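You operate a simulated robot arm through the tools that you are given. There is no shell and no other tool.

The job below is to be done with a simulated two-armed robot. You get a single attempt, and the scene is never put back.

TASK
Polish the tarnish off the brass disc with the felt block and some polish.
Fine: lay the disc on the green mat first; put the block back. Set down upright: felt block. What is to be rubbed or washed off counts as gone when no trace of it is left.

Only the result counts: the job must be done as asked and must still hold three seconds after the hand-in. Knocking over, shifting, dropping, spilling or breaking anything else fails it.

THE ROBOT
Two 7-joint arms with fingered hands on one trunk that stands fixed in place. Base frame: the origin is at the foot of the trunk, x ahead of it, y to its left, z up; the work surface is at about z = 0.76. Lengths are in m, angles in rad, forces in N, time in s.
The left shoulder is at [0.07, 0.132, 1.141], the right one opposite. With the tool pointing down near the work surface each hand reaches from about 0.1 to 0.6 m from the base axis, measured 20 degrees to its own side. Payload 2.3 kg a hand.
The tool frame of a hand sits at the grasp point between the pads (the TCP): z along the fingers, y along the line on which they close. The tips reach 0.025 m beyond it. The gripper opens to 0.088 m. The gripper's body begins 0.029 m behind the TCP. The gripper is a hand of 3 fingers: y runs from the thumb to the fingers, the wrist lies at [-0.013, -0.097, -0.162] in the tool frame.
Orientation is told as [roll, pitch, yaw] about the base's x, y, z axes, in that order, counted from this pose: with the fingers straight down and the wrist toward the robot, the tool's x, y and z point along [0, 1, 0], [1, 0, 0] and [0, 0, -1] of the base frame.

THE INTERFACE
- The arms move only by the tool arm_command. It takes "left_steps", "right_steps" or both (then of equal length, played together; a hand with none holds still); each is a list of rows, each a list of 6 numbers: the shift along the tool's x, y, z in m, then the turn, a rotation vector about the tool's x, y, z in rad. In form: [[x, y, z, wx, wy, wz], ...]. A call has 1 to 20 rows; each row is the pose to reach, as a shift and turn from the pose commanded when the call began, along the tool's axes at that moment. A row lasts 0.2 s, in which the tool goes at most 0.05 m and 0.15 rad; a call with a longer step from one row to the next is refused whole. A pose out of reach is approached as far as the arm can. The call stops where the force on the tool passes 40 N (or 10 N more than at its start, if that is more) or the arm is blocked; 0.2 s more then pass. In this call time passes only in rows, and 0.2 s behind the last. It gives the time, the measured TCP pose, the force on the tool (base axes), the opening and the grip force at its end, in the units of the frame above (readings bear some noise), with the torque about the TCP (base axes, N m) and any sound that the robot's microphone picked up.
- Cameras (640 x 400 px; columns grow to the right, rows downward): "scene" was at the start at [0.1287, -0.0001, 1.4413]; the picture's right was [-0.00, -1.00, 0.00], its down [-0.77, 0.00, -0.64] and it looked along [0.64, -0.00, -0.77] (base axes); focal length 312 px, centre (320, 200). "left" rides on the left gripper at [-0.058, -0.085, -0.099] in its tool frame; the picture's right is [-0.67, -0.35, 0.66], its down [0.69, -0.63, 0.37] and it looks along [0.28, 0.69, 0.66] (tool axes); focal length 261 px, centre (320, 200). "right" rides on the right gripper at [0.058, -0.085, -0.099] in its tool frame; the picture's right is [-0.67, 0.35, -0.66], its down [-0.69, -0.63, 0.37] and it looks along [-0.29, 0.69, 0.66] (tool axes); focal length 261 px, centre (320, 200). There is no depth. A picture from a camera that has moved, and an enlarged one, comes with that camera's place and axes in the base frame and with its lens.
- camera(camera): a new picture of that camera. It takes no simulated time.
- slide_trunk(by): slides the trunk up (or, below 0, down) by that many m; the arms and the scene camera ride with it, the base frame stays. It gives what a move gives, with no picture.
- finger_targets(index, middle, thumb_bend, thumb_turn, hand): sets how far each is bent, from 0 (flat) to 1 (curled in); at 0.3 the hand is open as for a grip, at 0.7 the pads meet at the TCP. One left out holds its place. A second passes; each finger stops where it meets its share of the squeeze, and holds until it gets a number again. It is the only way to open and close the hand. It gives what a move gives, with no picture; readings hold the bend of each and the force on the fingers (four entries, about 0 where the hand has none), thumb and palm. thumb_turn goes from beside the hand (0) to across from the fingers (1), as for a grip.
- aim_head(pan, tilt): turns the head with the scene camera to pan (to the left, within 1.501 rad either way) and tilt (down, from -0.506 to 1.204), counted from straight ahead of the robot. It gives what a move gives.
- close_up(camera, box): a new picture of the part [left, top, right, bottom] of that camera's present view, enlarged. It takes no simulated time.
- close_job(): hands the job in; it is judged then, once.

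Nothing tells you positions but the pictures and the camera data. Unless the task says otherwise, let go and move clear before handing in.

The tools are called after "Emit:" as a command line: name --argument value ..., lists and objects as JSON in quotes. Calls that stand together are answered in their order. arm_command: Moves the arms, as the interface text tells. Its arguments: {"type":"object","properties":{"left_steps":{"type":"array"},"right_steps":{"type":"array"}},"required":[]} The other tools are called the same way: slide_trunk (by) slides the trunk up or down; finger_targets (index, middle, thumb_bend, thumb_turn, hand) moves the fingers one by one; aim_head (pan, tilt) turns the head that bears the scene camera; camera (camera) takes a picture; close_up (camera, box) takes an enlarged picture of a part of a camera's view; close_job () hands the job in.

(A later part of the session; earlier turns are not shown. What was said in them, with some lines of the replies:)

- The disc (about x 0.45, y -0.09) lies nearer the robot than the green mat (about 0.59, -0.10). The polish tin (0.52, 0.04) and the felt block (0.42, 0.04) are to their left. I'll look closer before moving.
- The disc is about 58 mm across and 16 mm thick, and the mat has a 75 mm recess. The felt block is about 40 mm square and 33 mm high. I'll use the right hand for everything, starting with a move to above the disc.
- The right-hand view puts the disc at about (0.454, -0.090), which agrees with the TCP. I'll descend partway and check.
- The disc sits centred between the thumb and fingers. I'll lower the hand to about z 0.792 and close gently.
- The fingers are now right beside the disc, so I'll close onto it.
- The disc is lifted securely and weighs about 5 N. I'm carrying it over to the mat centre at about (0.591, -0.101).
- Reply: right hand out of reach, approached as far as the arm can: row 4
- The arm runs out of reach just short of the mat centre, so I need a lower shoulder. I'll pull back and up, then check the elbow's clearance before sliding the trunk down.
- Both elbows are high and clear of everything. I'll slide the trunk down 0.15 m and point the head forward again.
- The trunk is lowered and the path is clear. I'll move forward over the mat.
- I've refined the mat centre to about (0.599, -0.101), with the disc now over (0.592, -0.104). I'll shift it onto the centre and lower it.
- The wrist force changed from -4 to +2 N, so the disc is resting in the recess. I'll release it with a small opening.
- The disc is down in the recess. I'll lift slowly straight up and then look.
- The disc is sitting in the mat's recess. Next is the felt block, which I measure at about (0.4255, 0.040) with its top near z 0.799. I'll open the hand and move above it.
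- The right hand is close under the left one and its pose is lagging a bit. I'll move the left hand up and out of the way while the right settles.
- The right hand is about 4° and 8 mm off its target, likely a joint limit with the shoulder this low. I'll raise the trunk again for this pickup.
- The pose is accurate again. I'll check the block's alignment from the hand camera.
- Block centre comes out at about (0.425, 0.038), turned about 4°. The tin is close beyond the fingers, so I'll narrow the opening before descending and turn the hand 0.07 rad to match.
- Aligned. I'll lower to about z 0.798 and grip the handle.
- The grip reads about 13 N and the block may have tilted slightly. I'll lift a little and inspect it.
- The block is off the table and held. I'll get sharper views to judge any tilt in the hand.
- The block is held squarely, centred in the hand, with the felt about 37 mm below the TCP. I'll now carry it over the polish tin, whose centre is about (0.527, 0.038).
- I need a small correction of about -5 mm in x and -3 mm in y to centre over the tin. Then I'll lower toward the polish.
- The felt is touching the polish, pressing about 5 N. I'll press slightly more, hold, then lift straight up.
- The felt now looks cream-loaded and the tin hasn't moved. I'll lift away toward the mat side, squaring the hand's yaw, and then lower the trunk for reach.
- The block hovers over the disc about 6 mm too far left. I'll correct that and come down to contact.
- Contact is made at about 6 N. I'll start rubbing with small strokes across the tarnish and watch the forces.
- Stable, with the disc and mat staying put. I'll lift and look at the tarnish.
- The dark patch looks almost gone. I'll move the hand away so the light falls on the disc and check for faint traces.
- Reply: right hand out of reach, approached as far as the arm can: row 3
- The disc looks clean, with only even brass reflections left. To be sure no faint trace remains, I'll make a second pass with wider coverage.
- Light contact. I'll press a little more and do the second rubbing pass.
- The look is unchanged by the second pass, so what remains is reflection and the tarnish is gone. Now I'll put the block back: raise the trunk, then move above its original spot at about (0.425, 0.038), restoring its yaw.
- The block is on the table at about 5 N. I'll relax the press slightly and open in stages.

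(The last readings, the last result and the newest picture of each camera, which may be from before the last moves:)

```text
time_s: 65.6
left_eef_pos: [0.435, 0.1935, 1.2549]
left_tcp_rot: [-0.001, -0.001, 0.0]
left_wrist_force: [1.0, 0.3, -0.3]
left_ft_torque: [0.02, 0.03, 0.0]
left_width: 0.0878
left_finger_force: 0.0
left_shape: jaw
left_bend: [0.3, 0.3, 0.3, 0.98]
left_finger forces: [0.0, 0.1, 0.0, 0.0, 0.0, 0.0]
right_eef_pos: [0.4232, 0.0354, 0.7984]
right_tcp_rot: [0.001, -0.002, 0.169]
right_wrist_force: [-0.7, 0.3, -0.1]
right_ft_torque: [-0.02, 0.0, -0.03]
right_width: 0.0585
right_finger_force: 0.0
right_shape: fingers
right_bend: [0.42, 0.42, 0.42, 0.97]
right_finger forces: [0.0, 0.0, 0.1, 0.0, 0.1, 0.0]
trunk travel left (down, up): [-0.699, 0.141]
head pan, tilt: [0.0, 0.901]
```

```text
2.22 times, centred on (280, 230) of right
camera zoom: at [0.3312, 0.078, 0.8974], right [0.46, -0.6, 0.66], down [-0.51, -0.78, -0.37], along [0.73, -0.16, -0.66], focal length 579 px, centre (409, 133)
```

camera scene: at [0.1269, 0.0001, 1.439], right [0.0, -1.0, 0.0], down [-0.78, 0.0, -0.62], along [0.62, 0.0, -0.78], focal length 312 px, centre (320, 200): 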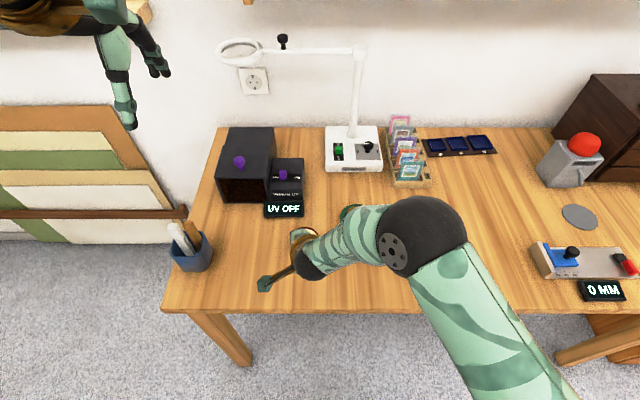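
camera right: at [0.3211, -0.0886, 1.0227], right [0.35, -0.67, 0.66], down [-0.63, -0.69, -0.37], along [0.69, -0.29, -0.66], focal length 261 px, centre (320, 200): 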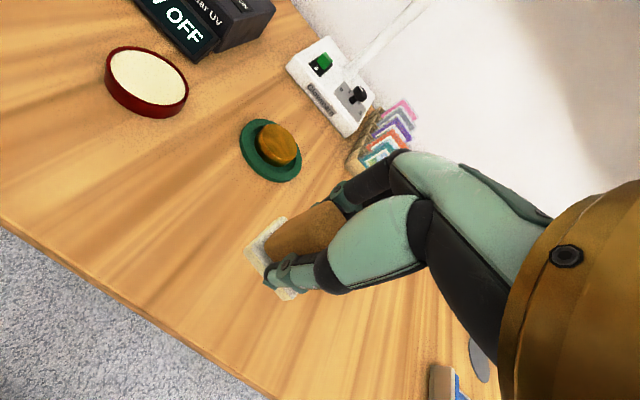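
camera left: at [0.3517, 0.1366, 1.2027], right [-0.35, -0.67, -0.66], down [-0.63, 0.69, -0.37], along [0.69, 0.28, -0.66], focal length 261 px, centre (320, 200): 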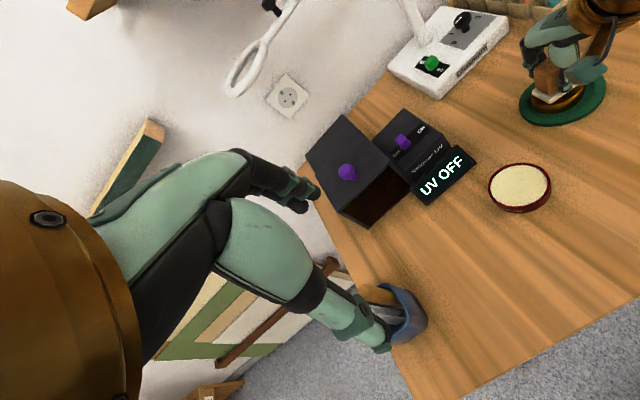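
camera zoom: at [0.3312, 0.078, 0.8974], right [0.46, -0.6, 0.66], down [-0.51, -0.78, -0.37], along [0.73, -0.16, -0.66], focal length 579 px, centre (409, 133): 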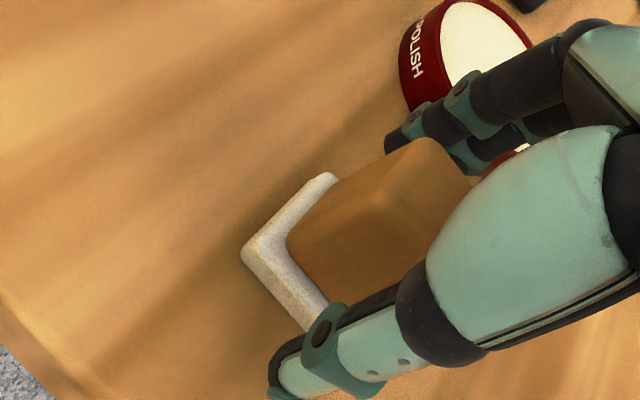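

The block is released and standing upright. I'll lift straight up and move clear to the right.

Emit:
arm_command --right_steps '[[0, 0, -0.02, 0, 0, 0], [0, 0, -0.045, 0, 0, 0], [0, 0, -0.075, 0, 0, 0], [-0.02, 0, -0.11, 0, 0, 0], [-0.06, 0, -0.13, 0, 0, 0.05], [-0.1, 0, -0.15, 0, 0, 0.1], [-0.145, 0, -0.16, 0, 0, 0.15], [-0.19, 0, -0.16, 0, 0, 0.17], [-0.23, 0, -0.16, 0, 0, 0.17]]'

Emit:
camera --camera "scene"

Emit:
close_up --camera "scene" --box '[260, 190, 420, 300]'

Emit:
close_up --camera "left" --box '[460, 80, 640, 300]'

Emit:
camera --camera "right"

```text
time_s: 67.6
left_eef_pos: [0.4355, 0.1909, 1.2553]
left_tcp_rot: [0.002, 0.001, -0.001]
left_wrist_force: [0.7, -0.9, 0.2]
left_ft_torque: [-0.03, 0.01, -0.02]
left_width: 0.0876
left_finger_force: 0.1
left_shape: jaw
left_bend: [0.3, 0.3, 0.3, 0.98]
left_finger forces: [0.0, 0.0, 0.0, 0.1, 0.1, 0.1]
right_eef_pos: [0.4602, -0.1977, 0.9601]
right_tcp_rot: [0.001, -0.001, 0.0]
right_wrist_force: [1.3, -0.4, 0.9]
right_ft_torque: [-0.01, 0.0, -0.01]
right_width: 0.0586
right_finger_force: 0.0
right_shape: fingers
right_bend: [0.42, 0.42, 0.42, 0.97]
right_finger forces: [0.0, 0.0, 0.1, 0.1, 0.0, 0.1]
trunk travel left (down, up): [-0.699, 0.141]
head pan, tilt: [0.0, 0.901]
```

```text
taken
camera scene: at [0.1272, -0.002, 1.439], right [0.0, -1.0, 0.0], down [-0.78, 0.0, -0.62], along [0.62, 0.0, -0.78], focal length 312 px, centre (320, 200)
```

scene: 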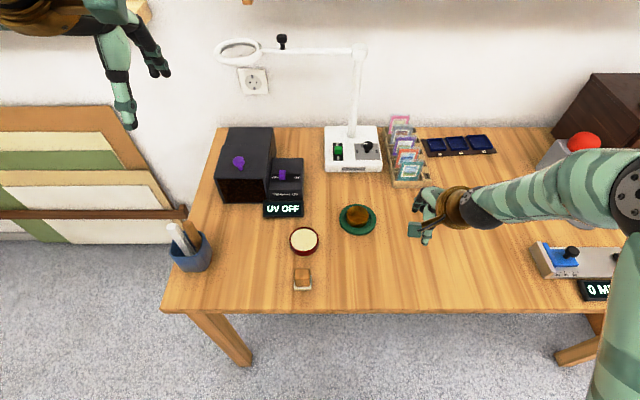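

```text
3.64 times, centred on (340, 245) of scene
camera zoom: at [0.1272, -0.002, 1.439], right [0.0, -1.0, 0.0], down [-0.78, 0.0, -0.62], along [0.62, 0.0, -0.78], focal length 1134 px, centre (247, 36)
```

zoom: 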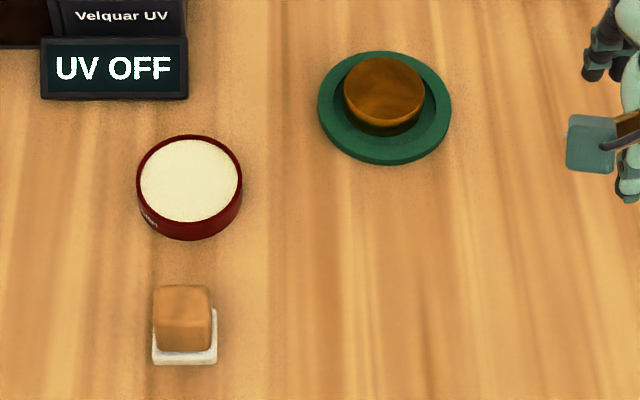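

```text
1.82 times, centred on (550, 190) of left
camera zoom: at [0.3514, 0.1346, 1.353], right [-0.35, -0.67, -0.66], down [-0.63, 0.69, -0.36], along [0.69, 0.29, -0.66], focal length 474 px, centre (-98, 218)
```

zoom: 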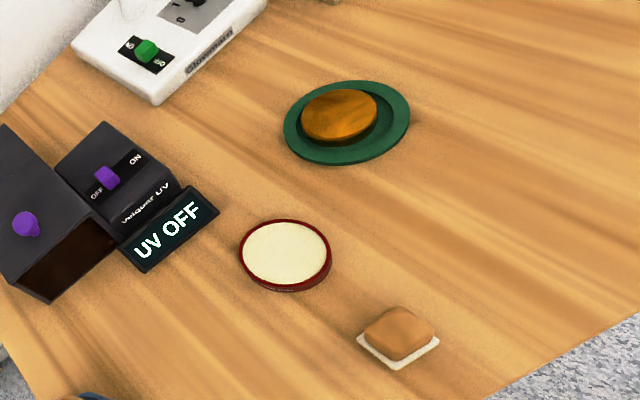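

```text
taken
camera right: at [0.3765, -0.1391, 1.0591], right [0.35, -0.67, 0.65], down [-0.63, -0.68, -0.37], along [0.69, -0.28, -0.66], focal length 261 px, centre (320, 200)
```

right: 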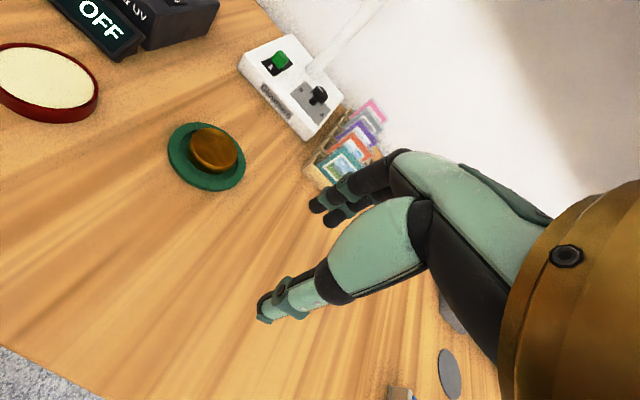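

Block, tin and mat are all where they started. I'll take a last close look at the disc surface.

Emit:
close_up --camera "scene" --box '[335, 196, 380, 236]'

Emit:
close_up --camera "left" --box '[530, 110, 590, 160]'

Emit:
close_up --camera "right" --box '[170, 110, 260, 200]'

```text
10.00 times, centred on (358, 216) of scene
camera zoom: at [0.1272, -0.002, 1.439], right [0.0, -1.0, 0.0], down [-0.78, 0.0, -0.62], along [0.62, 0.0, -0.78], focal length 3117 px, centre (-55, 40)
```

zoom: 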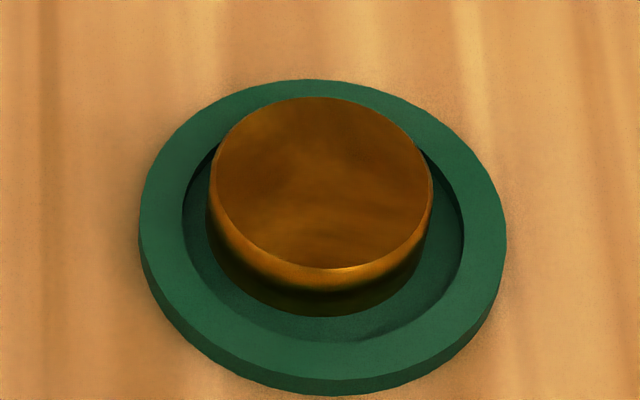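

```text
8.00 times, centred on (560, 135) of left
camera zoom: at [0.3514, 0.1346, 1.353], right [-0.35, -0.67, -0.66], down [-0.63, 0.69, -0.36], along [0.69, 0.29, -0.66], focal length 2085 px, centre (-1600, 720)
```

zoom: 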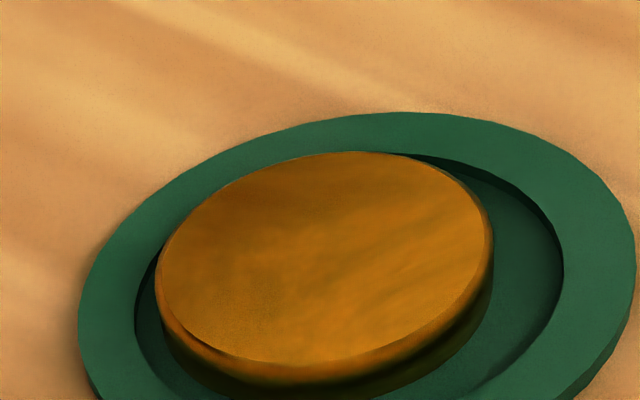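

```text
4.44 times, centred on (215, 155) of right
camera zoom: at [0.3765, -0.1391, 1.0591], right [0.35, -0.67, 0.65], down [-0.63, -0.68, -0.37], along [0.69, -0.28, -0.66], focal length 1158 px, centre (787, 400)
```

zoom: 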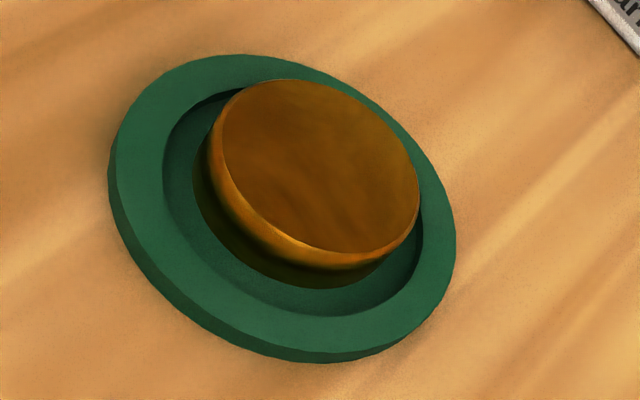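

The shading changes with viewpoint, so it looks like reflection. I'll move the hand back to its starting place and compare once more.

Emit:
arm_command --right_steps '[[-0.02, -0.03, -0.03, 0, 0, 0], [-0.044, -0.06, -0.06, 0, 0, 0], [-0.044, -0.076, -0.078, 0, 0, 0]]'

Emit:
close_up --camera "scene" --box '[335, 196, 380, 236]'

Emit:
close_up --camera "left" --box '[530, 110, 590, 160]'

Emit:
close_up --camera "right" --box '[150, 90, 250, 190]'

```text
time_s: 68.4
left_eef_pos: [0.434, 0.1936, 1.2545]
left_tcp_rot: [0.0, 0.0, 0.0]
left_wrist_force: [0.0, 0.4, -0.2]
left_ft_torque: [0.02, 0.01, 0.01]
left_width: 0.0878
left_finger_force: 0.1
left_shape: jaw
left_bend: [0.3, 0.3, 0.3, 0.98]
left_finger forces: [0.1, 0.0, 0.1, 0.0, 0.1, 0.0]
right_eef_pos: [0.3844, -0.2354, 1.0357]
right_tcp_rot: [0.0, -0.001, 0.0]
right_wrist_force: [0.3, 1.0, 0.2]
right_ft_torque: [-0.04, -0.01, -0.02]
right_width: 0.0589
right_finger_force: 0.1
right_shape: fingers
right_bend: [0.42, 0.42, 0.42, 0.97]
right_finger forces: [0.1, 0.0, 0.1, 0.0, 0.1, 0.0]
trunk travel left (down, up): [-0.699, 0.141]
head pan, tilt: [0.0, 0.901]
```

```text
10.00 times, centred on (358, 216) of scene
camera zoom: at [0.1265, 0.0009, 1.439], right [0.0, -1.0, 0.0], down [-0.78, 0.0, -0.62], along [0.62, 0.0, -0.78], focal length 3117 px, centre (-55, 40)
```

zoom: 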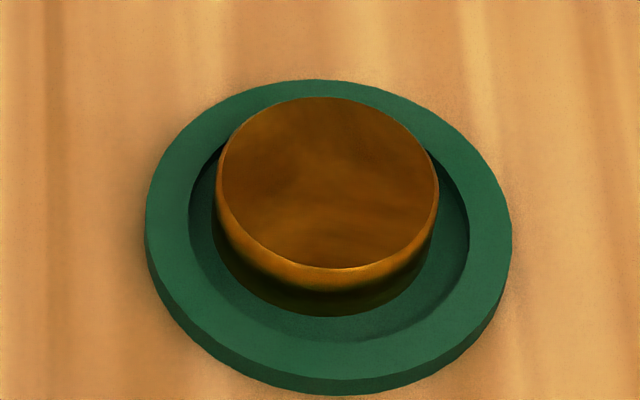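

```text
8.00 times, centred on (560, 135) of left
camera zoom: at [0.3508, 0.1374, 1.3528], right [-0.35, -0.67, -0.66], down [-0.63, 0.69, -0.37], along [0.69, 0.28, -0.66], focal length 2085 px, centre (-1600, 720)
```

zoom: 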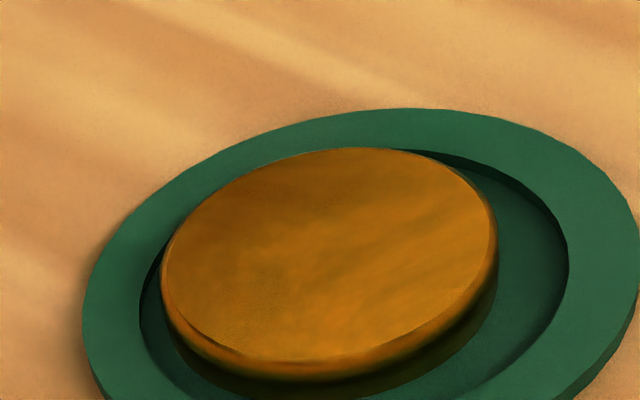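

```text
4.00 times, centred on (200, 140) of right
camera zoom: at [0.3007, -0.1779, 1.1355], right [0.35, -0.67, 0.66], down [-0.63, -0.69, -0.37], along [0.69, -0.29, -0.66], focal length 1043 px, centre (800, 440)
```

zoom: 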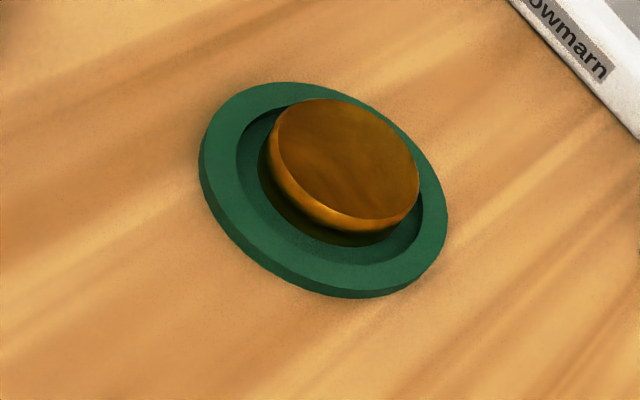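

From every angle the disc shows only soft reflections that shift with the view, with no tarnish mark. It rests in the mat's recess, the block is back upright on its spot, and both hands are clear, so I'm handing in.

Emit:
close_job

```text
The job is handed in.
```

I polished the disc on the green mat and handed the job in. In every camera view afterwards I could see no tarnish on it. Some soft shading remains on the brass, but it shifts with the camera angle, so I take it to be reflection.

- **Disc:** it lies in the recess of the mat. I rubbed it in two passes; the second made no visible difference.
- **Felt block:** it was loaded with polish from the tin before the rubbing. It's back upright within a few millimetres of where it started.
- **Everything else:** the polish tin and the mat look unmoved, and nothing was knocked or spilled that I could see. The trunk is back at its starting height and both hands are empty and clear.
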